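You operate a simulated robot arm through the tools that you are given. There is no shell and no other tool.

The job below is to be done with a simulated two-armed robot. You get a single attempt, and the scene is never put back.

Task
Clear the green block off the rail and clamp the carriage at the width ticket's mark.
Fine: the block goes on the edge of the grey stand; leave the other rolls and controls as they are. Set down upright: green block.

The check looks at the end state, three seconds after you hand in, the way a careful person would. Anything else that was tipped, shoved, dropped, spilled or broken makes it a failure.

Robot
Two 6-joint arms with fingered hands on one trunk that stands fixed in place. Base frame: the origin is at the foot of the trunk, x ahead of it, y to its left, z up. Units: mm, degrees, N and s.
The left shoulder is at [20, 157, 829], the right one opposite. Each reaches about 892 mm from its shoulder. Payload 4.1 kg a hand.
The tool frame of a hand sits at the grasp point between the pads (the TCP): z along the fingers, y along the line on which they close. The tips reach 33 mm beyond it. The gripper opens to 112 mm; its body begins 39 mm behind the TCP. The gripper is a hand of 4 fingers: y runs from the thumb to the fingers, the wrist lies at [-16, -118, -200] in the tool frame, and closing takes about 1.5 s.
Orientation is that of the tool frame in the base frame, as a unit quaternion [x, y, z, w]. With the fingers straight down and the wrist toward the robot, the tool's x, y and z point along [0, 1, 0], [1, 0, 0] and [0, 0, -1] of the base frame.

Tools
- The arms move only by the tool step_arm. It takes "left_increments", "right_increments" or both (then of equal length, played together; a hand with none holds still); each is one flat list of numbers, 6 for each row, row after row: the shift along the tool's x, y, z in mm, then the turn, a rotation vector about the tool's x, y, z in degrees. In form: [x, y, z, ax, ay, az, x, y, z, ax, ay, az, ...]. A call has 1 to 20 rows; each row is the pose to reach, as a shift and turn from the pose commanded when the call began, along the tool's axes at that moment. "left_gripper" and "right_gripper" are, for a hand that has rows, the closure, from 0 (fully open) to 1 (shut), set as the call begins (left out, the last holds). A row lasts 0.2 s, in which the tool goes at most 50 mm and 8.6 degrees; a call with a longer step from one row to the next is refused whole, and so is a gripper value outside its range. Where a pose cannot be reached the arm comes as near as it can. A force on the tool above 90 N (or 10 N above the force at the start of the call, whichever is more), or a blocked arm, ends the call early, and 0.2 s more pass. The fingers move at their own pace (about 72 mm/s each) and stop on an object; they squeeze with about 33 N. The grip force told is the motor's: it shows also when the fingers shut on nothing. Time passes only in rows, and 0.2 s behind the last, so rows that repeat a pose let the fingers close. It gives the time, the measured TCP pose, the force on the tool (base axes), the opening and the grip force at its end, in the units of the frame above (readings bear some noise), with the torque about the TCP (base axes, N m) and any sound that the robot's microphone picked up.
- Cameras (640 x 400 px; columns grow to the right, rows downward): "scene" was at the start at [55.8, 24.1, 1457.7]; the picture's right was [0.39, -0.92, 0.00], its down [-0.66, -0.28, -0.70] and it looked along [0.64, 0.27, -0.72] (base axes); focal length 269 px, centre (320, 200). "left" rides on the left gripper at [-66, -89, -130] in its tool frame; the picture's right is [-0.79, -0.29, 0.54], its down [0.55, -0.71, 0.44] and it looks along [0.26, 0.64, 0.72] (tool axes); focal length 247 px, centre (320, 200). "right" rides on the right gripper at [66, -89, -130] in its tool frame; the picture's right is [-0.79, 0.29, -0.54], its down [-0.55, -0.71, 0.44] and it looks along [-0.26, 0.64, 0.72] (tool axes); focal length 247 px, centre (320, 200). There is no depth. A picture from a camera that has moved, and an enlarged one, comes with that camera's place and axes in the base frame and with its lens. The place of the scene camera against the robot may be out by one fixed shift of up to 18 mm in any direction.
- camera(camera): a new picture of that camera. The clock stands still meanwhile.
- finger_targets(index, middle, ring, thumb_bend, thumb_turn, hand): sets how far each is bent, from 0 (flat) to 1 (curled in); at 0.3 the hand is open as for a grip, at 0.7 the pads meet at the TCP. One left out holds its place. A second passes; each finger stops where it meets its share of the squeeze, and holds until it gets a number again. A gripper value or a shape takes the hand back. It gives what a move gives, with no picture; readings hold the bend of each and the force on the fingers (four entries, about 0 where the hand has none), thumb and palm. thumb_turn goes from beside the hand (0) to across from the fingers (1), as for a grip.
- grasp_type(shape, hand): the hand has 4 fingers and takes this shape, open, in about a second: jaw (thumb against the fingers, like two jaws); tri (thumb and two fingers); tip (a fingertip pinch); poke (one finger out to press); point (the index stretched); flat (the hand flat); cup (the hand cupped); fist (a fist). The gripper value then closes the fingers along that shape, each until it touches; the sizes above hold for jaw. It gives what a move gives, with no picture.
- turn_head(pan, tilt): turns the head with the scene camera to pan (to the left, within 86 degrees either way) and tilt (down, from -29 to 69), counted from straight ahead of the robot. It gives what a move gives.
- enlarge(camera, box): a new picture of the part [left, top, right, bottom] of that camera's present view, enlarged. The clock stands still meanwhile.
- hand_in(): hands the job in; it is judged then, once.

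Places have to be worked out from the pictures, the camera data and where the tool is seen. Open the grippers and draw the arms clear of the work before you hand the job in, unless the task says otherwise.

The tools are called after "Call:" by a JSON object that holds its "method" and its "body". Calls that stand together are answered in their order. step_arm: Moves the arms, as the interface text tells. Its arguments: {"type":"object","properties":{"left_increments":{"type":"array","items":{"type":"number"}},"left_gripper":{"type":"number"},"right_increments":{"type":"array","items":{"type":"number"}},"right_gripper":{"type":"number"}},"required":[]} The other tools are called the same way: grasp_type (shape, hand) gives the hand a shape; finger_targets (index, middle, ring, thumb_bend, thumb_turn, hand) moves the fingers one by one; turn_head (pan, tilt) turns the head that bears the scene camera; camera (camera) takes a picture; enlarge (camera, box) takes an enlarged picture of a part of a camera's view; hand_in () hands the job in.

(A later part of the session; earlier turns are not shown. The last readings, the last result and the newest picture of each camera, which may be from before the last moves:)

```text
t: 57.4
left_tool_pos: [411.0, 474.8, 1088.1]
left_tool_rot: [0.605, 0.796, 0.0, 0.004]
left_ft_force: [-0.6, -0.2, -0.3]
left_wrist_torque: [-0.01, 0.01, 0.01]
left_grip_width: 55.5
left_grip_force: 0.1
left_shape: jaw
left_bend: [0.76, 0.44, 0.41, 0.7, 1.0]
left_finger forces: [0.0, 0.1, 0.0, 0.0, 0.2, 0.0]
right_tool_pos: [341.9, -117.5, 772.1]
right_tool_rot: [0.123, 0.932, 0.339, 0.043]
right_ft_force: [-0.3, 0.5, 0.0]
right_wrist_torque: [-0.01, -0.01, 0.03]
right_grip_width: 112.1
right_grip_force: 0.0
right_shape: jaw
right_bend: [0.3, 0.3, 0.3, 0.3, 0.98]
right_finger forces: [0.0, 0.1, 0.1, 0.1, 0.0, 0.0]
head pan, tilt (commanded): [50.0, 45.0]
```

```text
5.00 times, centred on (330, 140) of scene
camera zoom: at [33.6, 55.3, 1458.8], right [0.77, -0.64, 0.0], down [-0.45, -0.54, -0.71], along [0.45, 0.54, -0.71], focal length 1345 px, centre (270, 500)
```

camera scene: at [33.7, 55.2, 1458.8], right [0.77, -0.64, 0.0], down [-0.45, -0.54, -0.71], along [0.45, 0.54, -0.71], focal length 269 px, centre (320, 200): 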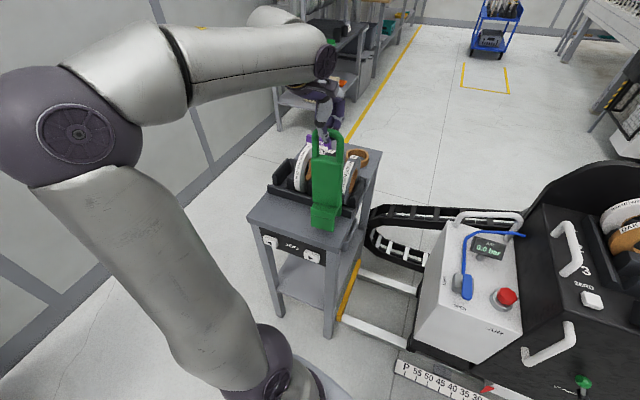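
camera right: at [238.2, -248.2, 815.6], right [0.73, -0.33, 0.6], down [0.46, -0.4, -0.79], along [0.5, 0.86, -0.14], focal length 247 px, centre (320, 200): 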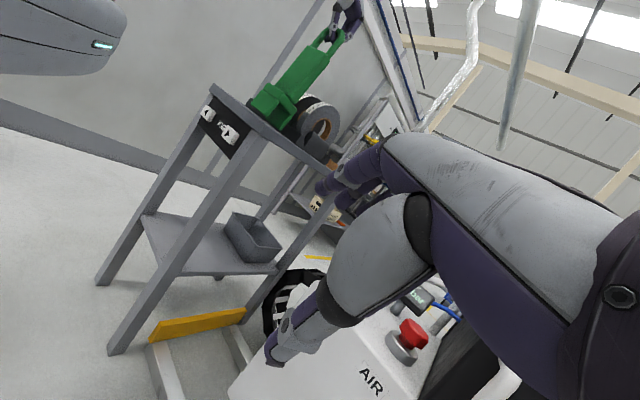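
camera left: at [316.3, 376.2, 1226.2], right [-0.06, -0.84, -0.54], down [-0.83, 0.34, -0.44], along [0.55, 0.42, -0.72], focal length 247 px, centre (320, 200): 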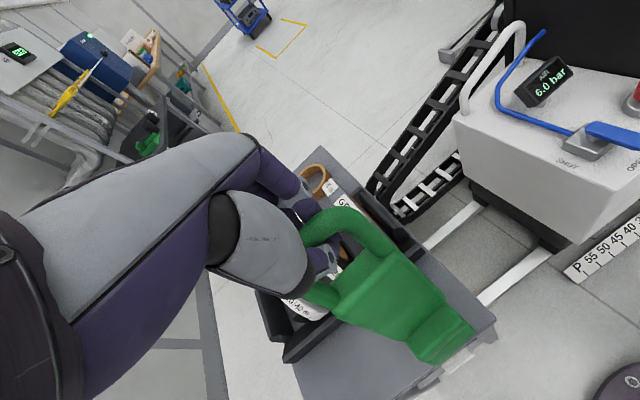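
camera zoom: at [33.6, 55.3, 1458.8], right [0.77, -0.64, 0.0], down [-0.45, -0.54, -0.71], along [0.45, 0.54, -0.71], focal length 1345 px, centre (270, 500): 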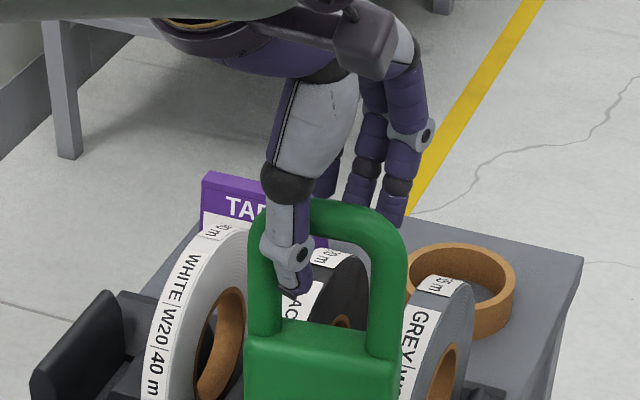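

The block is following the thumb and nearly upright. I continue opening to 0.3.

Call:
{"method": "step_arm", "body": {"left_increments": [0, 0, 0, 0, 0, 0, 0, 0, 0, 0, 0, 0, 0, 0, 0, 0, 0, 0, 0, 0, 0, 0, 0, 0], "left_gripper": 0.3}}

Call:
{"method": "enlarge", "body": {"camera": "right", "box": [200, 60, 360, 160]}}

Call:
{"method": "enlarge", "body": {"camera": "right", "box": [270, 0, 400, 80]}}

Call:
{"method": "enlarge", "body": {"camera": "scene", "box": [280, 100, 380, 180]}}

```text
t: 58.4
left_tool_pos: [411.1, 473.5, 1086.3]
left_tool_rot: [0.605, 0.796, 0.0, 0.003]
left_ft_force: [-0.2, 0.1, -0.2]
left_wrist_torque: [0.0, -0.02, -0.02]
left_grip_width: 77.8
left_grip_force: 0.0
left_shape: jaw
left_bend: [0.26, 0.37, 0.34, 0.59, 0.99]
left_finger forces: [0.0, 0.0, 0.0, 0.1, 0.0, 0.0]
right_tool_pos: [342.4, -118.2, 772.5]
right_tool_rot: [0.123, 0.932, 0.34, 0.044]
right_ft_force: [0.1, -0.5, 0.5]
right_wrist_torque: [0.01, 0.01, 0.02]
right_grip_width: 111.8
right_grip_force: 0.1
right_shape: jaw
right_bend: [0.3, 0.3, 0.3, 0.3, 0.98]
right_finger forces: [0.0, 0.0, 0.0, 0.0, 0.0, 0.0]
head pan, tilt (commanded): [50.0, 45.0]
```

```text
4.00 times, centred on (280, 110) of right
camera zoom: at [238.1, -248.3, 815.3], right [0.73, -0.33, 0.6], down [0.47, -0.4, -0.79], along [0.5, 0.86, -0.14], focal length 988 px, centre (480, 560)
```

zoom: 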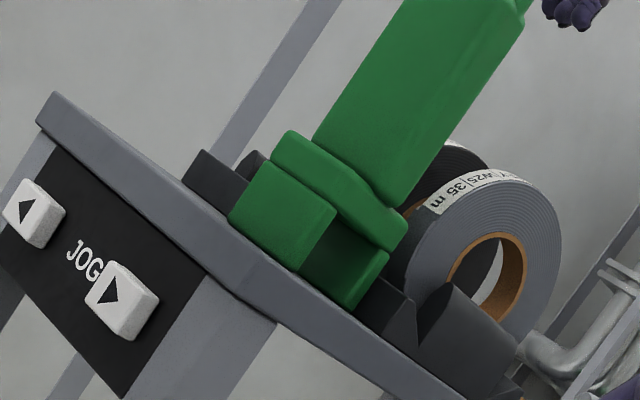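

```text
4.92 times, centred on (335, 40) of right
camera zoom: at [238.1, -248.3, 815.3], right [0.73, -0.33, 0.6], down [0.47, -0.4, -0.79], along [0.5, 0.86, -0.14], focal length 1216 px, centre (246, 988)
```

zoom: 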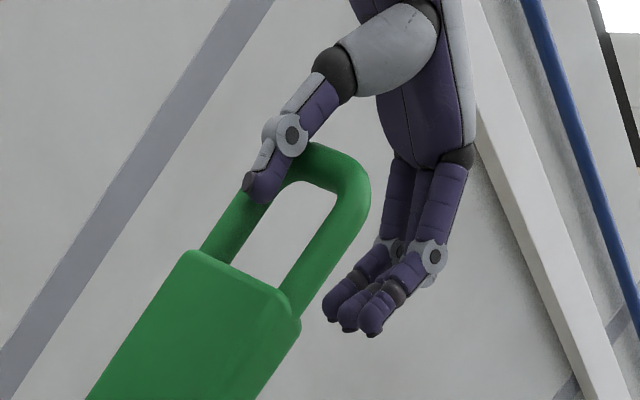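

```text
5.00 times, centred on (330, 140) of scene
camera zoom: at [33.6, 55.3, 1458.8], right [0.77, -0.64, 0.0], down [-0.45, -0.54, -0.71], along [0.45, 0.54, -0.71], focal length 1345 px, centre (270, 500)
```

zoom: 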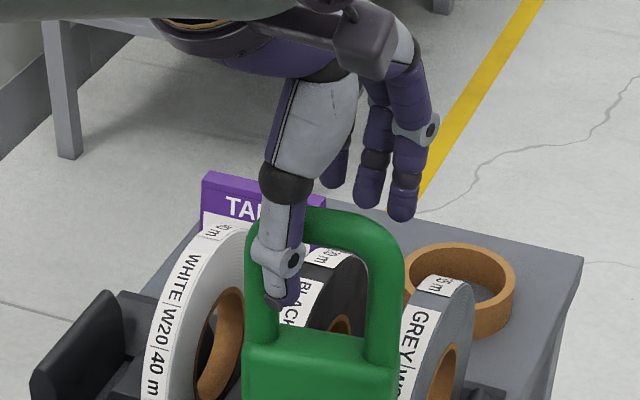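

All finger forces are zero and the block stands level on both lips. I open fully, then raise the hand straight up.

Call:
{"method": "step_arm", "body": {"left_increments": [0, 0, 0, 0, 0, 0, 0, 0, 0, 0, 0, 0, 0, 0, 0, 0, 0, 0, 0, 0, 0, 0, 0, 0, 0, 0, 0, 0, 0, 0], "left_gripper": 0}}

Call:
{"method": "enlarge", "body": {"camera": "right", "box": [270, 0, 400, 80]}}

Call:
{"method": "camera", "body": {"camera": "left"}}

Call:
{"method": "enlarge", "body": {"camera": "scene", "box": [270, 110, 390, 260]}}

```text
t: 59.6
left_tool_pos: [411.3, 474.9, 1087.7]
left_tool_rot: [0.605, 0.796, 0.0, 0.003]
left_ft_force: [0.0, -1.2, 0.4]
left_wrist_torque: [0.02, 0.03, -0.02]
left_grip_width: 111.9
left_grip_force: 0.0
left_shape: jaw
left_bend: [0.3, 0.3, 0.3, 0.3, 0.98]
left_finger forces: [0.0, 0.0, 0.0, 0.1, 0.0, 0.0]
right_tool_pos: [343.6, -119.6, 773.5]
right_tool_rot: [0.123, 0.932, 0.339, 0.044]
right_ft_force: [0.3, -0.4, -0.2]
right_wrist_torque: [0.0, 0.01, -0.01]
right_grip_width: 112.0
right_grip_force: 0.0
right_shape: jaw
right_bend: [0.3, 0.3, 0.3, 0.3, 0.98]
right_finger forces: [0.1, 0.0, 0.1, 0.0, 0.1, 0.0]
head pan, tilt (commanded): [50.0, 45.0]
```

```text
4.92 times, centred on (335, 40) of right
camera zoom: at [238.1, -248.3, 815.3], right [0.73, -0.33, 0.6], down [0.47, -0.4, -0.79], along [0.5, 0.86, -0.14], focal length 1216 px, centre (246, 988)
```

zoom: 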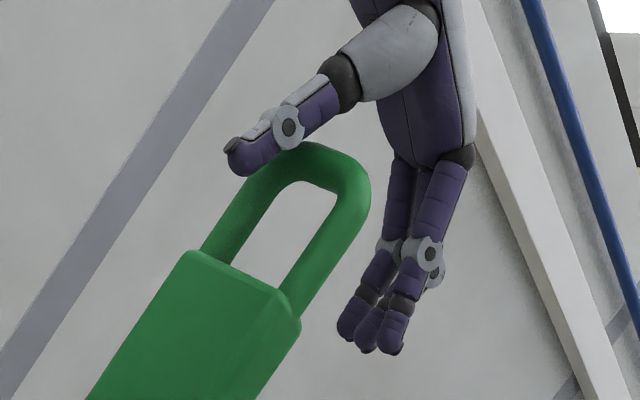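

```text
taken
camera left: at [342.1, 386.5, 1217.4], right [-0.06, -0.84, -0.54], down [-0.83, 0.34, -0.44], along [0.55, 0.42, -0.72], focal length 247 px, centre (320, 200)
```

left: 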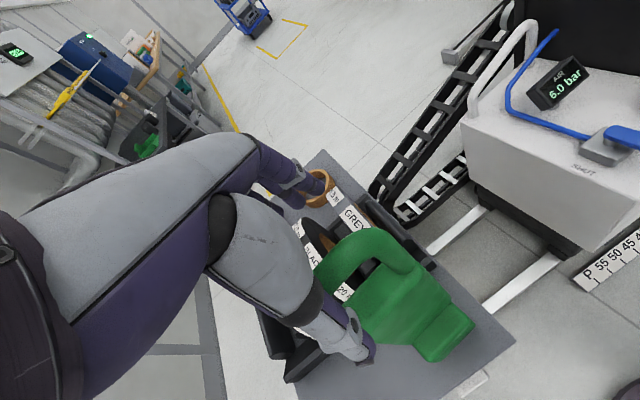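

```text
2.67 times, centred on (330, 185) of scene
camera zoom: at [33.6, 55.3, 1458.8], right [0.77, -0.64, 0.0], down [-0.45, -0.54, -0.71], along [0.45, 0.54, -0.71], focal length 717 px, centre (293, 240)
```

zoom: 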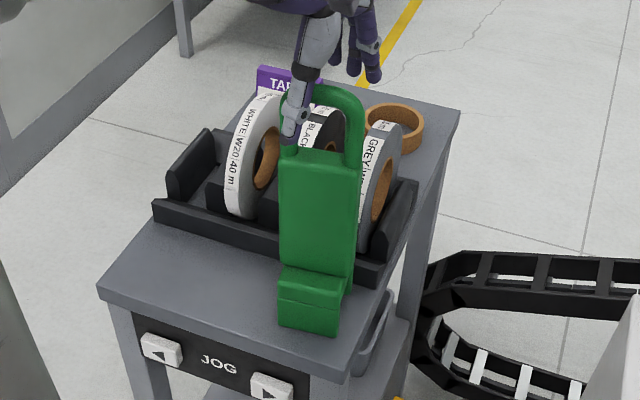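

Free of the handle, block standing. I raise the hand straight up and check the block.

Call:
{"method": "step_arm", "body": {"left_increments": [0, 0, -15, 0, 0, 0, 0, 0, -40, 0, 0, 0, 0, 0, -75, 0, 0, 0, 0, 0, -110, 0, 0, 0]}}

Call:
{"method": "camera", "body": {"camera": "right"}}

Call:
{"method": "enlarge", "body": {"camera": "right", "box": [200, 20, 360, 140]}}

Call:
{"method": "enlarge", "body": {"camera": "scene", "box": [240, 110, 400, 270]}}

```text
t: 60.6
left_tool_pos: [408.8, 473.5, 1201.7]
left_tool_rot: [0.606, 0.795, -0.001, 0.003]
left_ft_force: [-0.4, 0.0, -0.2]
left_wrist_torque: [0.03, -0.01, 0.04]
left_grip_width: 111.7
left_grip_force: 0.1
left_shape: jaw
left_bend: [0.3, 0.3, 0.3, 0.3, 0.98]
left_finger forces: [0.0, 0.0, 0.0, 0.1, 0.0, 0.0]
right_tool_pos: [341.9, -119.0, 772.4]
right_tool_rot: [0.122, 0.932, 0.339, 0.044]
right_ft_force: [-0.2, -0.1, 0.5]
right_wrist_torque: [-0.01, 0.01, 0.03]
right_grip_width: 111.7
right_grip_force: 0.1
right_shape: jaw
right_bend: [0.3, 0.3, 0.3, 0.3, 0.98]
right_finger forces: [0.1, 0.0, 0.0, 0.0, 0.0, 0.0]
head pan, tilt (commanded): [50.0, 45.0]
```

```text
taken
camera right: at [238.1, -248.2, 815.3], right [0.73, -0.33, 0.6], down [0.47, -0.4, -0.79], along [0.5, 0.86, -0.14], focal length 247 px, centre (320, 200)
```

right: 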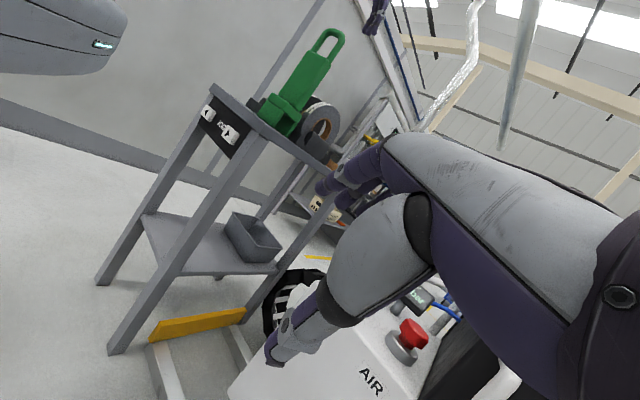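

```text
3.33 times, centred on (280, 80) of right
camera zoom: at [238.1, -248.2, 815.3], right [0.73, -0.33, 0.6], down [0.47, -0.4, -0.79], along [0.5, 0.86, -0.14], focal length 823 px, centre (453, 600)
```

zoom: 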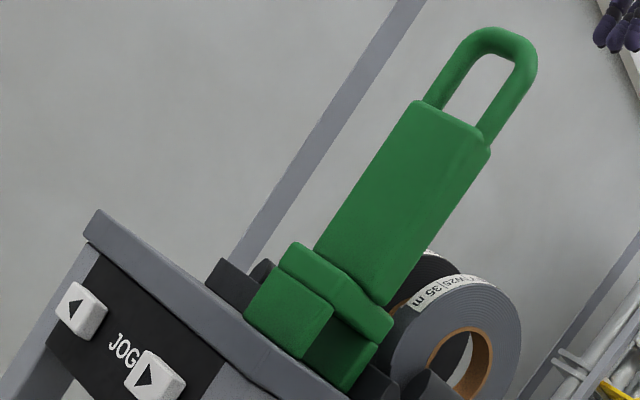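

```text
2.50 times, centred on (320, 190) of scene
camera zoom: at [33.6, 55.4, 1458.8], right [0.77, -0.64, 0.0], down [-0.45, -0.54, -0.71], along [0.45, 0.54, -0.71], focal length 672 px, centre (320, 225)
```

zoom: 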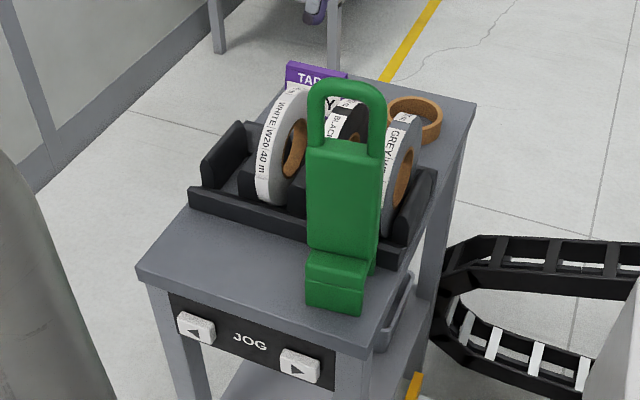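

The block stands upright on the stand's front strip, released and untouched. Now the carriage: I look at its handles and clamp lever.

Call:
{"method": "turn_head", "body": {"pan": -5, "tilt": 48}}

Call:
{"method": "camera", "body": {"camera": "scene"}}

Call:
{"method": "enlarge", "body": {"camera": "scene", "box": [260, 120, 420, 220]}}

Call:
{"method": "enlarge", "body": {"camera": "scene", "box": [280, 200, 440, 300]}}

```text
t: 61.9
left_tool_pos: [408.6, 474.7, 1202.6]
left_tool_rot: [0.606, 0.795, -0.001, 0.003]
left_ft_force: [-0.6, 0.1, -0.8]
left_wrist_torque: [0.01, 0.01, 0.01]
left_grip_width: 111.8
left_grip_force: 0.0
left_shape: jaw
left_bend: [0.3, 0.3, 0.3, 0.3, 0.98]
left_finger forces: [0.1, 0.1, 0.0, 0.0, 0.1, 0.0]
right_tool_pos: [342.2, -118.4, 771.2]
right_tool_rot: [0.122, 0.932, 0.339, 0.044]
right_ft_force: [0.5, -0.3, -0.7]
right_wrist_torque: [0.03, 0.0, 0.0]
right_grip_width: 111.9
right_grip_force: 0.1
right_shape: jaw
right_bend: [0.3, 0.3, 0.3, 0.3, 0.98]
right_finger forces: [0.1, 0.0, 0.0, 0.0, 0.1, 0.0]
head pan, tilt (commanded): [-5.0, 48.0]
```

```text
taken
camera scene: at [59.8, -13.8, 1454.6], right [-0.09, -1.0, 0.0], down [-0.74, 0.06, -0.67], along [0.67, -0.06, -0.74], focal length 269 px, centre (320, 200)
```

scene: 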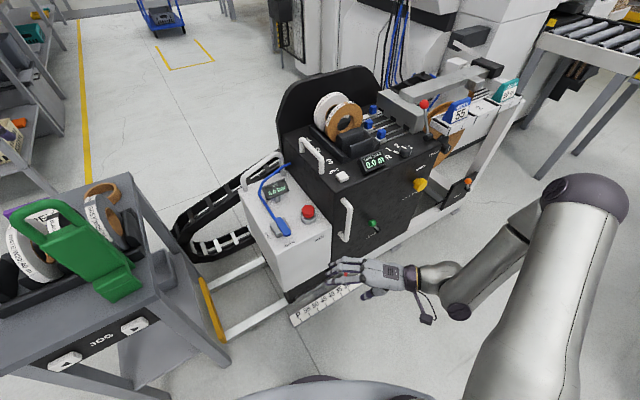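

```text
4.00 times, centred on (340, 170) of scene
camera zoom: at [59.8, -13.8, 1454.6], right [-0.09, -1.0, 0.0], down [-0.74, 0.06, -0.67], along [0.67, -0.06, -0.74], focal length 1076 px, centre (240, 320)
```

zoom: 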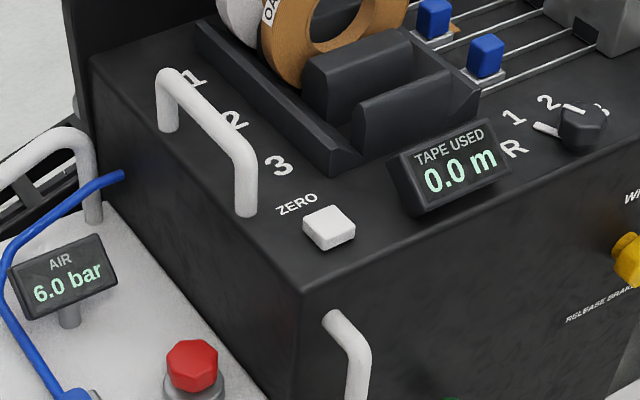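

```text
4.00 times, centred on (360, 250) of scene
camera zoom: at [59.8, -13.8, 1454.6], right [-0.09, -1.0, 0.0], down [-0.74, 0.06, -0.67], along [0.67, -0.06, -0.74], focal length 1076 px, centre (160, 0)
```

zoom: 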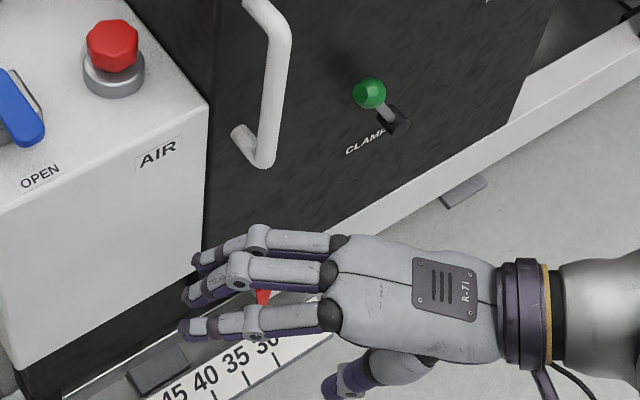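

Estimates: front handle bar at about (617,−162), z 570–785, with ~45 mm standoff; clamp ball near (705,−283,550). I need the right hand re-oriented (thumb left, fingers right); that is easiest high up, so I first raise it clear.

Call:
{"method": "step_arm", "body": {"right_increments": [-35, -0.6, -26, 0, 0, 0, -70, -1.2, -52, 0, 0, 0, -105, -1.8, -78, 0, 0, 0, -140, -2.4, -103.8, 0, 0, 0, -145, 23, -135, 0, 0, 0, -150, 48.5, -166, 0, 0, 0, -156, 74, -197, 0, 0, 0, -161, 99.5, -228, 0, 0, 0, -166, 125, -258, 0, 0, 0, -171.6, 150.3, -289, 0, 0, 0]}}

Call:
{"method": "camera", "body": {"camera": "scene"}}

```text
t: 64.1
left_tool_pos: [409.2, 474.6, 1201.7]
left_tool_rot: [0.606, 0.796, 0.0, 0.003]
left_ft_force: [0.7, 0.1, -0.9]
left_wrist_torque: [0.0, 0.02, 0.0]
left_grip_width: 111.8
left_grip_force: 0.1
left_shape: jaw
left_bend: [0.3, 0.3, 0.3, 0.3, 0.98]
left_finger forces: [0.1, 0.0, 0.0, 0.0, 0.0, 0.0]
right_tool_pos: [491.3, -231.3, 1098.7]
right_tool_rot: [0.123, 0.932, 0.338, 0.044]
right_ft_force: [-0.2, 0.2, 0.1]
right_wrist_torque: [0.01, -0.01, 0.02]
right_grip_width: 112.0
right_grip_force: 0.0
right_shape: jaw
right_bend: [0.3, 0.3, 0.3, 0.3, 0.98]
right_finger forces: [0.0, 0.0, 0.0, 0.1, 0.0, 0.0]
head pan, tilt (commanded): [-5.0, 48.0]
```

```text
taken
camera scene: at [59.9, -14.0, 1454.6], right [-0.09, -1.0, 0.0], down [-0.74, 0.06, -0.67], along [0.67, -0.06, -0.74], focal length 269 px, centre (320, 200)
```

scene: 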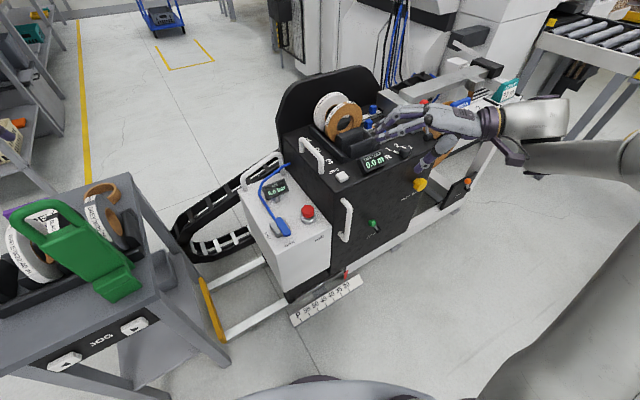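

The right hand is high and clear. I level the fingers to straight down first.

Call:
{"method": "step_arm", "body": {"right_increments": [0, 0, 0, 8, 0, 0, 0, 0, 0, 16, 0, 0, 0, 0, 0, 24, 0, 0, 0, 0, 0, 32, 0, 0, 0, 0, 0, 40, 0, 0]}}

Call:
{"method": "step_arm", "body": {"right_increments": [0, 0, 0, 0, 0, 8.4, 0, 0, 0, 0, 0, 16.8, 0, 0, 0, 0, 0, 25.2, 0, 0, 0, 0, 0, 33.6, 0, 0, 0, 0, 0, 42, 0, 0, 0, 0, 0, 50.4, 0, 0, 0, 0, 0, 58.8, 0, 0, 0, 0, 0, 67.2, 0, 0, 0, 0, 0, 75]}}

```text
t: 65.3
left_tool_pos: [409.2, 473.8, 1201.8]
left_tool_rot: [0.605, 0.796, 0.0, 0.003]
left_ft_force: [0.5, -0.3, -0.3]
left_wrist_torque: [0.03, 0.02, 0.01]
left_grip_width: 111.7
left_grip_force: 0.1
left_shape: jaw
left_bend: [0.3, 0.3, 0.3, 0.3, 0.98]
left_finger forces: [0.0, 0.1, 0.0, 0.1, 0.0, 0.0]
right_tool_pos: [490.8, -230.6, 1094.7]
right_tool_rot: [0.13, 0.991, -0.002, 0.0]
right_ft_force: [-0.8, -0.4, 0.2]
right_wrist_torque: [0.01, -0.01, 0.06]
right_grip_width: 111.8
right_grip_force: 0.1
right_shape: jaw
right_bend: [0.3, 0.3, 0.3, 0.3, 0.98]
right_finger forces: [0.1, 0.0, 0.0, 0.0, 0.0, 0.0]
head pan, tilt (commanded): [-5.0, 48.0]
```

```text
t: 67.3
left_tool_pos: [408.5, 474.4, 1202.8]
left_tool_rot: [0.605, 0.796, 0.0, 0.004]
left_ft_force: [-0.2, 0.0, 0.7]
left_wrist_torque: [0.02, 0.01, -0.02]
left_grip_width: 111.8
left_grip_force: 0.1
left_shape: jaw
left_bend: [0.3, 0.3, 0.3, 0.3, 0.98]
left_finger forces: [0.1, 0.1, 0.0, 0.0, 0.1, 0.0]
right_tool_pos: [462.6, -294.8, 1025.7]
right_tool_rot: [0.655, 0.754, 0.048, 0.003]
right_ft_force: [0.1, 0.5, 0.5]
right_wrist_torque: [0.02, 0.01, 0.03]
right_grip_width: 112.0
right_grip_force: 0.1
right_shape: jaw
right_bend: [0.3, 0.3, 0.3, 0.3, 0.98]
right_finger forces: [0.0, 0.1, 0.0, 0.0, 0.1, 0.0]
right hand out of reach, approached as far as the arm can: row 4, 5, 6, 7, 8, 9
head pan, tilt (commanded): [-5.0, 48.0]
```

The wrist limit showed near yaw 0 here; I return to the arm's original pose, where that yaw is reachable, and continue turning from there.

Call:
{"method": "step_arm", "body": {"right_increments": [20.7, 21.3, -16.7, 1, -0.9, 2, 41.4, 42.7, -33.5, 2, -1.8, 4, 62.1, 64, -50.2, 3.1, -2.7, 6, 82.8, 85.4, -66.9, 4.1, -3.6, 8, 82.8, 85.4, -66.9, 4.1, -3.6, 8]}}

Call:
{"method": "step_arm", "body": {"right_increments": [0, 0, 0, 0, 0, 8.4, 0, 0, 0, 0, 0, 16.8, 0, 0, 0, 0, 0, 25.2, 0, 0, 0, 0, 0, 33.6, 0, 0, 0, 0, 0, 42, 0, 0, 0, 0, 0, 50.4, 0, 0, 0, 0, 0, 58.4, 0, 0, 0, 0, 0, 66]}}

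Call:
{"method": "camera", "body": {"camera": "scene"}}

```text
t: 68.5
left_tool_pos: [408.9, 474.3, 1201.8]
left_tool_rot: [0.606, 0.796, 0.0, 0.002]
left_ft_force: [-0.4, 0.2, 0.3]
left_wrist_torque: [-0.02, 0.06, -0.01]
left_grip_width: 111.7
left_grip_force: 0.0
left_shape: jaw
left_bend: [0.3, 0.3, 0.3, 0.3, 0.98]
left_finger forces: [0.1, 0.0, 0.1, 0.0, 0.1, 0.1]
right_tool_pos: [499.4, -281.9, 1049.2]
right_tool_rot: [0.665, 0.741, 0.083, 0.033]
right_ft_force: [0.3, 0.5, -0.4]
right_wrist_torque: [0.01, 0.0, 0.0]
right_grip_width: 111.8
right_grip_force: 0.0
right_shape: jaw
right_bend: [0.3, 0.3, 0.3, 0.3, 0.98]
right_finger forces: [0.0, 0.0, 0.0, 0.0, 0.1, 0.0]
right hand out of reach, approached as far as the arm can: row 1, 2, 3, 4, 5
head pan, tilt (commanded): [-5.0, 48.0]
```

```text
t: 70.3
left_tool_pos: [408.8, 474.1, 1202.5]
left_tool_rot: [0.605, 0.796, 0.0, 0.003]
left_ft_force: [0.7, -0.7, 0.4]
left_wrist_torque: [0.01, 0.01, -0.02]
left_grip_width: 111.8
left_grip_force: 0.0
left_shape: jaw
left_bend: [0.3, 0.3, 0.3, 0.3, 0.98]
left_finger forces: [0.0, 0.0, 0.1, 0.1, 0.0, 0.0]
right_tool_pos: [500.1, -278.5, 1046.6]
right_tool_rot: [0.962, 0.259, 0.088, -0.017]
right_ft_force: [-0.4, -0.4, 0.6]
right_wrist_torque: [0.0, -0.01, 0.02]
right_grip_width: 112.1
right_grip_force: 0.0
right_shape: jaw
right_bend: [0.3, 0.3, 0.3, 0.3, 0.98]
right_finger forces: [0.0, 0.1, 0.0, 0.0, 0.0, 0.0]
right hand out of reach, approached as far as the arm can: row 1, 2
head pan, tilt (commanded): [-5.0, 48.0]
```

```text
taken
camera scene: at [59.7, -14.0, 1454.6], right [-0.09, -1.0, 0.0], down [-0.74, 0.06, -0.67], along [0.67, -0.06, -0.74], focal length 269 px, centre (320, 200)
```

scene: 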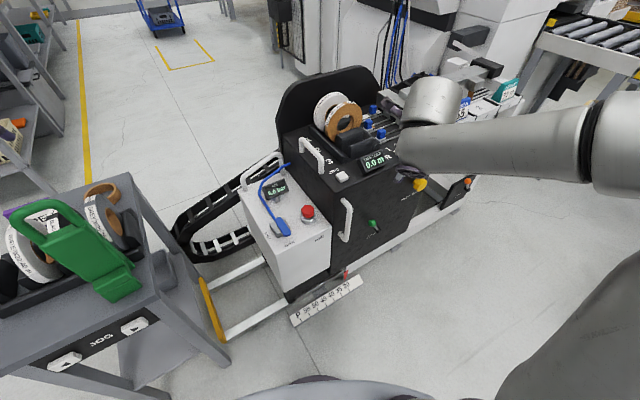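

The hand is now turned (thumb left, fingers right). I straighten it and bring it down in front of the front handle to get a close view.

Call:
{"method": "step_arm", "body": {"right_increments": [1, -5, 20, 0.1, -5.2, 3, 2, -10, 45, 0.2, -10.3, 6.1, 4, -18, 85, 0.2, -10.3, 6.1, 6, -26, 125, 0.2, -10.3, 6.1, 8, -34, 165, 0.2, -10.3, 6.1, 10, -42, 205, 0.2, -10.3, 6.1, 11, -50, 240, 0.2, -10.3, 6.1, 12, -55.8, 272.7, 0.2, -10.3, 6.1]}}

Call:
{"method": "camera", "body": {"camera": "right"}}

Call:
{"method": "camera", "body": {"camera": "scene"}}

```text
t: 72.1
left_tool_pos: [408.7, 473.1, 1202.6]
left_tool_rot: [0.605, 0.796, -0.001, 0.004]
left_ft_force: [-0.5, -0.8, 0.2]
left_wrist_torque: [-0.01, -0.03, 0.04]
left_grip_width: 111.5
left_grip_force: 0.1
left_shape: jaw
left_bend: [0.3, 0.3, 0.3, 0.3, 0.98]
left_finger forces: [0.0, 0.0, 0.1, 0.0, 0.0, 0.0]
right_tool_pos: [525.2, -201.9, 777.9]
right_tool_rot: [0.978, 0.209, -0.001, 0.0]
right_ft_force: [0.2, 0.9, 0.4]
right_wrist_torque: [0.03, -0.05, 0.0]
right_grip_width: 111.9
right_grip_force: 0.1
right_shape: jaw
right_bend: [0.3, 0.3, 0.3, 0.3, 0.98]
right_finger forces: [0.1, 0.1, 0.0, 0.0, 0.0, 0.0]
head pan, tilt (commanded): [-5.0, 48.0]
```

```text
taken
camera right: at [547.5, -94.2, 908.5], right [-0.61, -0.58, 0.54], down [-0.79, 0.42, -0.43], along [0.03, -0.69, -0.72], focal length 247 px, centre (320, 200)
```

right: 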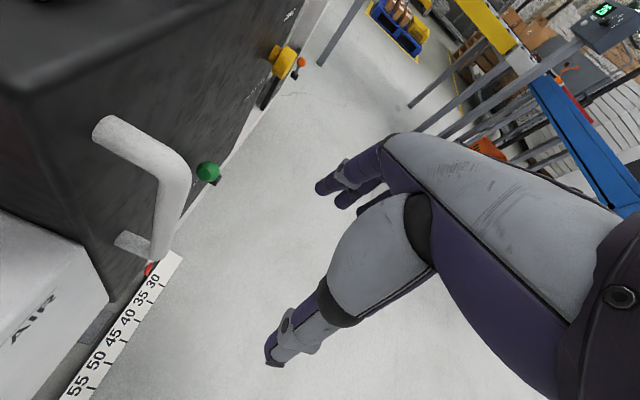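

```text
taken
camera scene: at [59.5, -13.9, 1454.6], right [-0.09, -1.0, 0.0], down [-0.74, 0.06, -0.67], along [0.67, -0.06, -0.74], focal length 269 px, centre (320, 200)
```

scene: 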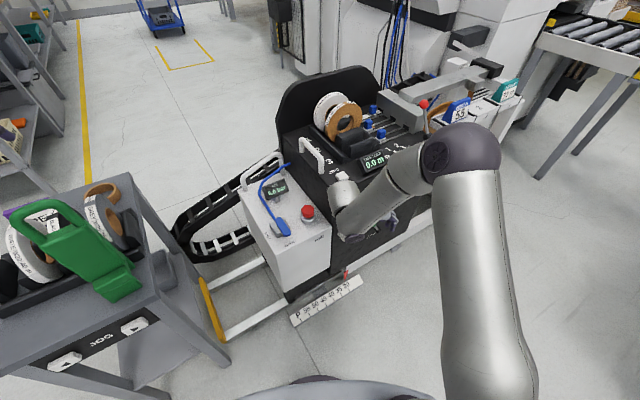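

Now I have a good close view along the face. I enlarge the handle, the clamp lever and the pointer.

Call:
{"method": "enlarge", "body": {"camera": "right", "box": [80, 90, 240, 290]}}

Call:
{"method": "enlarge", "body": {"camera": "right", "box": [170, 140, 250, 190]}}

Call:
{"method": "enlarge", "body": {"camera": "right", "box": [60, 240, 200, 400]}}

Call:
{"method": "enlarge", "body": {"camera": "scene", "box": [310, 180, 390, 240]}}

```text
2.00 times, centred on (160, 190) of right
camera zoom: at [547.5, -94.2, 908.5], right [-0.61, -0.58, 0.54], down [-0.79, 0.42, -0.43], along [0.03, -0.69, -0.72], focal length 494 px, centre (640, 220)
```

zoom: 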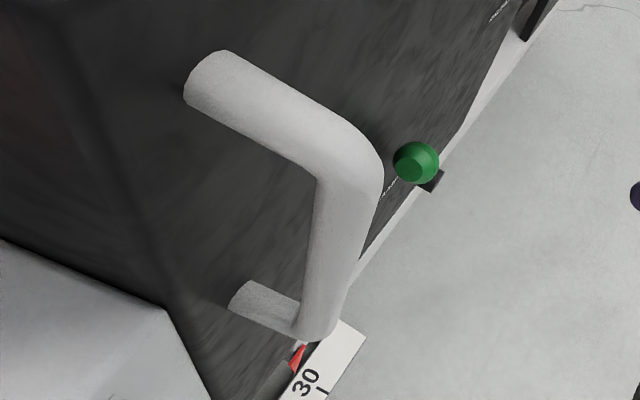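

```text
8.00 times, centred on (210, 165) of right
camera zoom: at [547.5, -94.2, 908.5], right [-0.61, -0.58, 0.54], down [-0.79, 0.42, -0.43], along [0.03, -0.69, -0.72], focal length 1976 px, centre (1200, 480)
```

zoom: 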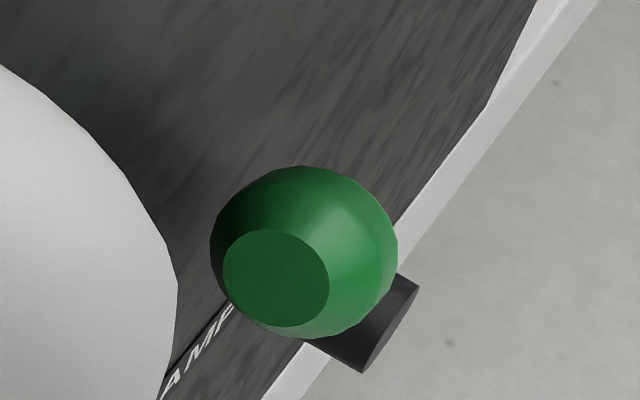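

```text
2.50 times, centred on (130, 320) of right
camera zoom: at [547.5, -94.2, 908.5], right [-0.61, -0.58, 0.54], down [-0.79, 0.42, -0.43], along [0.03, -0.69, -0.72], focal length 617 px, centre (795, -100)
```

zoom: 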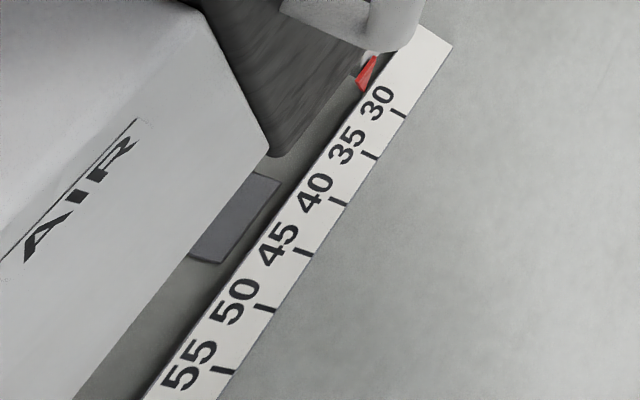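

```text
6.67 times, centred on (350, 210) of scene
camera zoom: at [59.5, -13.9, 1454.6], right [-0.09, -1.0, 0.0], down [-0.74, 0.06, -0.67], along [0.67, -0.06, -0.74], focal length 1793 px, centre (120, 133)
```

zoom: 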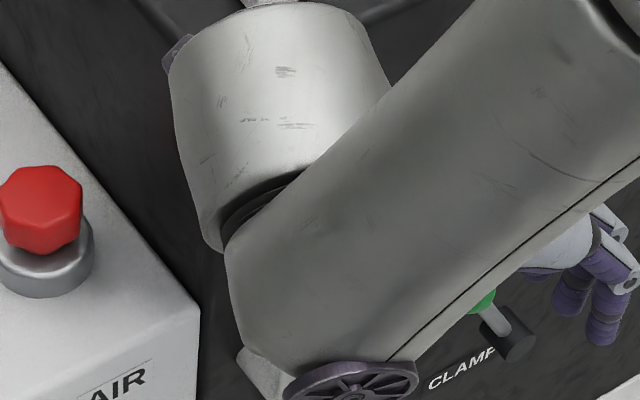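

The lever seems tilted left in the plane of the face. I will find out by gently pulling whether it is clamped. I lower to z≈735 and bring the open hand around the vertical bar at (621,−158).

Call:
{"method": "step_arm", "body": {"right_increments": [0, 0, 21, 0, 0, 0, 0, 0, 43, 0, 0, 0, 30, 0, 43, 0, 0, 0, 60, 0, 43, 0, 0, 0]}}

Call:
{"method": "camera", "body": {"camera": "right"}}

Call:
{"method": "enlarge", "body": {"camera": "scene", "box": [270, 150, 430, 250]}}

```text
t: 73.1
left_tool_pos: [408.4, 473.7, 1201.9]
left_tool_rot: [0.605, 0.796, 0.0, 0.003]
left_ft_force: [-0.5, 1.1, 0.3]
left_wrist_torque: [0.01, -0.01, 0.02]
left_grip_width: 111.7
left_grip_force: 0.1
left_shape: jaw
left_bend: [0.3, 0.3, 0.3, 0.3, 0.98]
left_finger forces: [0.0, 0.1, 0.0, 0.0, 0.0, 0.1]
right_tool_pos: [580.7, -176.0, 737.8]
right_tool_rot: [0.978, 0.209, 0.0, 0.001]
right_ft_force: [-0.2, -0.4, -0.1]
right_wrist_torque: [-0.03, 0.0, 0.01]
right_grip_width: 111.9
right_grip_force: 0.1
right_shape: jaw
right_bend: [0.3, 0.3, 0.3, 0.3, 0.98]
right_finger forces: [0.0, 0.0, 0.1, 0.1, 0.1, 0.0]
head pan, tilt (commanded): [-5.0, 48.0]
```

```text
taken
camera right: at [603.4, -67.7, 867.3], right [-0.61, -0.58, 0.54], down [-0.8, 0.42, -0.43], along [0.03, -0.69, -0.72], focal length 247 px, centre (320, 200)
```

right: 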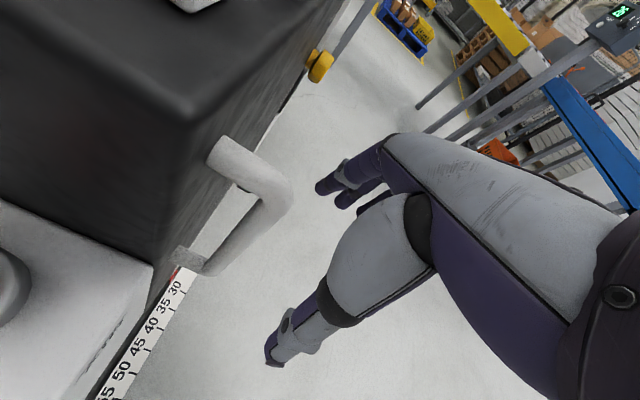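

```text
4.00 times, centred on (350, 200) of scene
camera zoom: at [59.6, -14.0, 1454.6], right [-0.09, -1.0, 0.0], down [-0.74, 0.06, -0.67], along [0.67, -0.06, -0.74], focal length 1076 px, centre (200, 200)
```

zoom: 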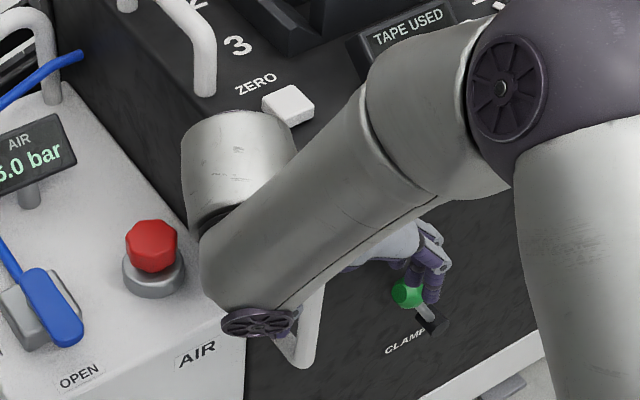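

The bar lines up with the grasp centre sideways (r≈397). I advance the last 40 mm.

Call:
{"method": "step_arm", "body": {"right_increments": [15, 0, 0, 0, 0, 0, 30, 0, 0, 0, 0, 0, 40, 0, 0, 0, 0, 0]}}

Call:
{"method": "camera", "body": {"camera": "right"}}

```text
t: 73.9
left_tool_pos: [408.6, 473.4, 1202.4]
left_tool_rot: [0.605, 0.796, -0.001, 0.004]
left_ft_force: [-0.2, -0.7, -0.2]
left_wrist_torque: [0.01, -0.02, -0.01]
left_grip_width: 111.6
left_grip_force: 0.1
left_shape: jaw
left_bend: [0.3, 0.3, 0.3, 0.3, 0.98]
left_finger forces: [0.0, 0.0, 0.0, 0.0, 0.1, 0.0]
right_tool_pos: [617.1, -161.6, 738.3]
right_tool_rot: [0.978, 0.209, -0.001, 0.0]
right_ft_force: [-0.3, -0.2, -0.9]
right_wrist_torque: [0.0, -0.01, 0.0]
right_grip_width: 112.1
right_grip_force: 0.0
right_shape: jaw
right_bend: [0.3, 0.3, 0.3, 0.3, 0.98]
right_finger forces: [0.0, 0.0, 0.0, 0.1, 0.1, 0.1]
head pan, tilt (commanded): [-5.0, 48.0]
```

```text
taken
camera right: at [640.4, -52.8, 868.1], right [-0.61, -0.58, 0.54], down [-0.8, 0.42, -0.43], along [0.03, -0.69, -0.72], focal length 247 px, centre (320, 200)
```

right: 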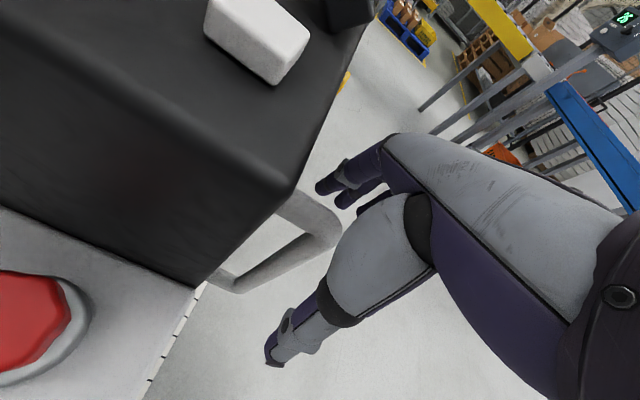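

The bar is between thumb and fingers. I close the right hand on it.

Call:
{"method": "step_arm", "body": {"right_increments": [0, 0, 0, 0, 0, 0, 0, 0, 0, 0, 0, 0, 0, 0, 0, 0, 0, 0, 0, 0, 0, 0, 0, 0, 0, 0, 0, 0, 0, 0, 0, 0, 0, 0, 0, 0, 0, 0, 0, 0, 0, 0, 0, 0, 0, 0, 0, 0], "right_gripper": 1}}

Call:
{"method": "camera", "body": {"camera": "right"}}

```text
t: 75.7
left_tool_pos: [408.4, 475.5, 1202.5]
left_tool_rot: [0.605, 0.796, 0.0, 0.003]
left_ft_force: [0.8, 0.3, -0.4]
left_wrist_torque: [0.01, -0.02, 0.02]
left_grip_width: 111.5
left_grip_force: 0.1
left_shape: jaw
left_bend: [0.3, 0.3, 0.3, 0.3, 0.98]
left_finger forces: [0.0, 0.1, 0.1, 0.0, 0.0, 0.1]
right_tool_pos: [617.7, -160.3, 737.5]
right_tool_rot: [0.978, 0.208, -0.001, 0.0]
right_ft_force: [-6.6, 5.8, -0.8]
right_wrist_torque: [0.11, 0.14, -0.04]
right_grip_width: 3.6
right_grip_force: 32.9
right_shape: jaw
right_bend: [0.74, 0.7, 0.7, 0.73, 1.0]
right_finger forces: [17.3, 0.1, 0.0, 0.1, 28.3, 0.0]
head pan, tilt (commanded): [-5.0, 48.0]
```

```text
taken
camera right: at [640.0, -52.6, 867.8], right [-0.6, -0.58, 0.54], down [-0.8, 0.42, -0.43], along [0.03, -0.69, -0.72], focal length 247 px, centre (320, 200)
```

right: 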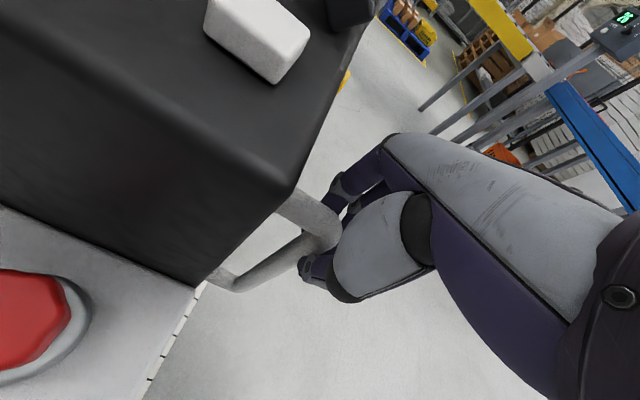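

The fingers closed in front of the bar, not around it: the gap to the face is too narrow for this posture. I open, back out 100 mm, and will re-approach with the fingers pointing horizontally at the face, stacked along the bar.

Call:
{"method": "step_arm", "body": {"right_increments": [0, 0, 0, 0, 0, 0, 0, 0, 0, 0, 0, 0, 0, 0, 0, 0, 0, 0, 0, 0, 0, 0, 0, 0, 0, 0, 0, 0, 0, 0, 0, 0, 0, 0, 0, 0, -35, 0, 0, 0, 0, 0, -70, 0, 0, 0, 0, 0, -105, 0, 0, 0, 0, 0], "right_gripper": 0}}

Call:
{"method": "step_arm", "body": {"right_increments": [0, 0, 8, 0, 8.4, 0, 0, 0, 16, 0, 16.8, 0, 0, 0, 24, 0, 25.2, 0, 0, 0, 32, 0, 33.6, 0, 0, 0, 40, 0, 42, 0, 0, 0, 48, 0, 50.4, 0, 0, 0, 56, 0, 58.8, 0, 0, 0, 64, 0, 67.2, 0, 0, 0, 70, 0, 75.6, 0, 0, 0, 74, 0, 83, 0, 0, 0, 78, 0, 90, 0]}}

Call:
{"method": "camera", "body": {"camera": "right"}}

Call:
{"method": "camera", "body": {"camera": "scene"}}

```text
t: 77.7
left_tool_pos: [409.5, 474.3, 1203.3]
left_tool_rot: [0.605, 0.796, -0.001, 0.003]
left_ft_force: [1.2, -0.5, -0.6]
left_wrist_torque: [0.0, -0.01, -0.01]
left_grip_width: 111.6
left_grip_force: 0.1
left_shape: jaw
left_bend: [0.3, 0.3, 0.3, 0.3, 0.98]
left_finger forces: [0.0, 0.0, 0.0, 0.0, 0.1, 0.0]
right_tool_pos: [520.8, -203.3, 738.9]
right_tool_rot: [0.978, 0.209, -0.002, 0.0]
right_ft_force: [0.4, 0.7, -0.1]
right_wrist_torque: [0.02, -0.01, 0.01]
right_grip_width: 111.8
right_grip_force: 0.0
right_shape: jaw
right_bend: [0.3, 0.3, 0.3, 0.3, 0.98]
right_finger forces: [0.1, 0.0, 0.1, 0.0, 0.1, 0.1]
head pan, tilt (commanded): [-5.0, 48.0]
```

```text
t: 78.8
left_tool_pos: [408.3, 473.6, 1203.2]
left_tool_rot: [0.605, 0.796, 0.001, 0.003]
left_ft_force: [-0.7, 0.3, 0.2]
left_wrist_torque: [0.02, -0.05, -0.02]
left_grip_width: 111.8
left_grip_force: 0.0
left_shape: jaw
left_bend: [0.3, 0.3, 0.3, 0.3, 0.98]
left_finger forces: [0.0, 0.0, 0.0, 0.0, 0.0, 0.0]
right_tool_pos: [688.4, -234.4, 815.8]
right_tool_rot: [0.953, 0.18, 0.234, -0.066]
right_ft_force: [-10.7, -6.4, -1.1]
right_wrist_torque: [-0.09, 0.25, -0.62]
right_grip_width: 111.1
right_grip_force: 0.0
right_shape: jaw
right_bend: [0.29, 0.3, 0.3, 0.31, 0.98]
right_finger forces: [10.4, 0.0, 0.0, 0.0, 2.0, 0.0]
right hand out of reach, approached as far as the arm can: row 1, 2, 3, 4, 5
head pan, tilt (commanded): [-5.0, 48.0]
stopped in row 5 (right hand): the force on the tool passed its limit at 116 N (the readings are from after the stop); the commanded pose is now the measured one
```

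```text
taken
camera right: at [652.8, -158.7, 965.8], right [-0.77, -0.63, 0.09], down [-0.54, 0.58, -0.61], along [0.33, -0.52, -0.78], focal length 247 px, centre (320, 200)
```

right: 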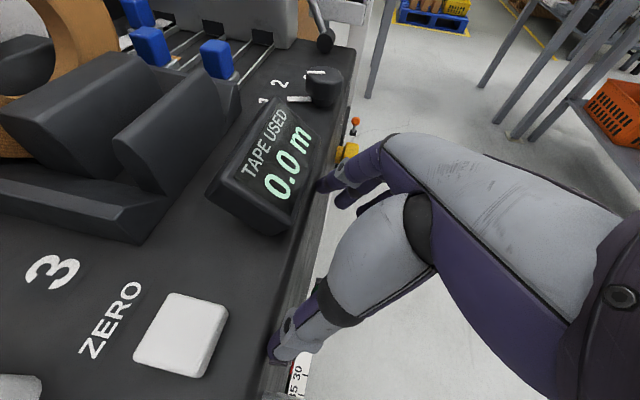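

```text
taken
camera scene: at [58.8, -14.2, 1454.6], right [-0.09, -1.0, 0.0], down [-0.74, 0.07, -0.67], along [0.67, -0.06, -0.74], focal length 269 px, centre (320, 200)
```

scene: 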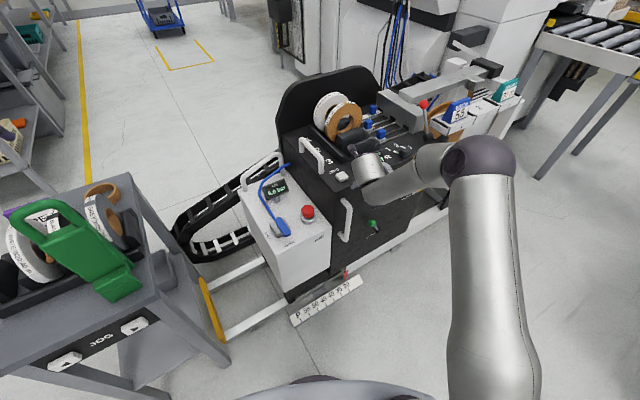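

The arm could not follow that turn here and swung into the machine's front (116 N peak). I back straight out, away from the face, and check nothing changed.

Call:
{"method": "step_arm", "body": {"right_increments": [-20, 0.9, -13.5, 0, 0, 0, -41.6, 1.8, -27.9, 0, 0, 0, -62, 2.7, -41.8, 0, 0, 0, -83.2, 3.6, -55.8, 0, 0, 0]}}

Call:
{"method": "camera", "body": {"camera": "right"}}

Call:
{"method": "camera", "body": {"camera": "scene"}}

```text
t: 79.8
left_tool_pos: [409.0, 474.1, 1202.8]
left_tool_rot: [0.606, 0.796, 0.0, 0.003]
left_ft_force: [0.5, -0.1, -0.2]
left_wrist_torque: [-0.01, 0.03, 0.02]
left_grip_width: 111.7
left_grip_force: 0.1
left_shape: jaw
left_bend: [0.3, 0.3, 0.3, 0.3, 0.98]
left_finger forces: [0.0, 0.0, 0.0, 0.0, 0.0, 0.1]
right_tool_pos: [634.2, -277.1, 858.0]
right_tool_rot: [0.955, 0.182, 0.222, -0.069]
right_ft_force: [0.4, -0.5, -0.4]
right_wrist_torque: [0.01, 0.0, -0.04]
right_grip_width: 111.8
right_grip_force: 0.0
right_shape: jaw
right_bend: [0.3, 0.3, 0.3, 0.3, 0.98]
right_finger forces: [0.1, 0.0, 0.0, 0.1, 0.0, 0.0]
right hand out of reach, approached as far as the arm can: row 1, 2, 3, 4
head pan, tilt (commanded): [-5.0, 48.0]
```

```text
taken
camera right: at [602.4, -201.9, 1007.6], right [-0.77, -0.63, 0.11], down [-0.56, 0.57, -0.6], along [0.32, -0.52, -0.79], focal length 247 px, centre (320, 200)
```

right: 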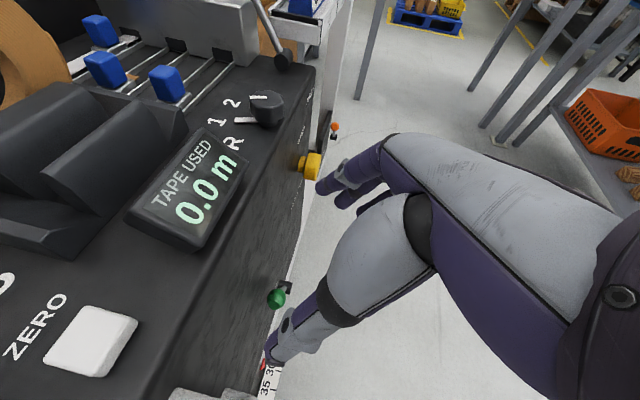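

```text
taken
camera scene: at [60.1, -13.7, 1454.6], right [-0.09, -1.0, 0.0], down [-0.74, 0.06, -0.67], along [0.67, -0.06, -0.74], focal length 269 px, centre (320, 200)
```

scene: 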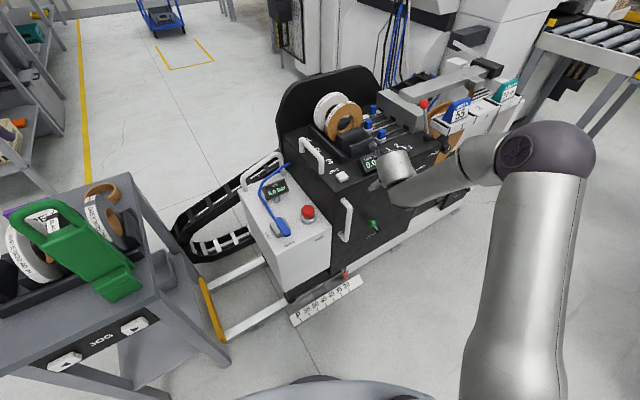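

No force now and nothing on the machine changed. My bar estimate was ~15 mm short in depth: it is near (631,−155). I return to the feasible fingers-down posture well away from the face.

Call:
{"method": "step_arm", "body": {"right_increments": [-18, -18, -20, 0, 0, 0, -32, -36, -36, -0.6, -6.7, -0.6, -45, -54, -50, -1.2, -13.4, -1.2, -55, -72, -62, -1.8, -20.1, -1.9, -61.4, -88.6, -72.9, -2.4, -26.8, -2.5, -61.4, -88.6, -72.9, -2.4, -26.8, -2.5]}}

Call:
{"method": "camera", "body": {"camera": "right"}}

```text
t: 81.2
left_tool_pos: [408.4, 474.5, 1202.8]
left_tool_rot: [0.606, 0.796, 0.001, 0.003]
left_ft_force: [-0.3, -0.5, -0.7]
left_wrist_torque: [0.01, 0.03, 0.02]
left_grip_width: 111.8
left_grip_force: 0.1
left_shape: jaw
left_bend: [0.3, 0.3, 0.3, 0.3, 0.98]
left_finger forces: [0.1, 0.0, 0.1, 0.0, 0.0, 0.0]
right_tool_pos: [517.2, -232.7, 896.7]
right_tool_rot: [0.978, 0.208, 0.012, 0.003]
right_ft_force: [0.1, 0.3, -0.1]
right_wrist_torque: [-0.01, -0.04, 0.03]
right_grip_width: 111.8
right_grip_force: 0.1
right_shape: jaw
right_bend: [0.3, 0.3, 0.3, 0.3, 0.98]
right_finger forces: [0.0, 0.0, 0.1, 0.1, 0.0, 0.0]
right hand out of reach, approached as far as the arm can: row 1
head pan, tilt (commanded): [-5.0, 48.0]
```

```text
taken
camera right: at [535.4, -125.5, 1027.6], right [-0.62, -0.58, 0.52], down [-0.78, 0.42, -0.46], along [0.04, -0.69, -0.72], focal length 247 px, centre (320, 200)
```

right: 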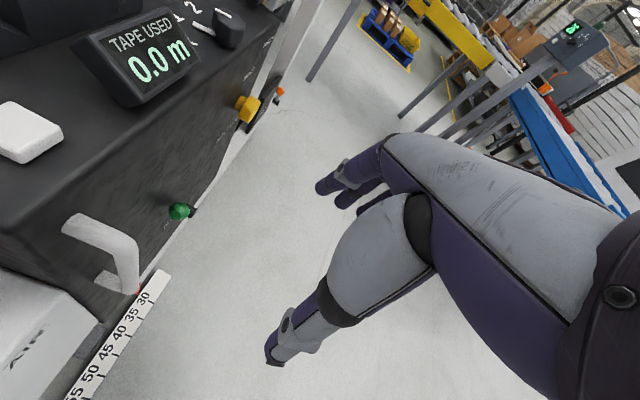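

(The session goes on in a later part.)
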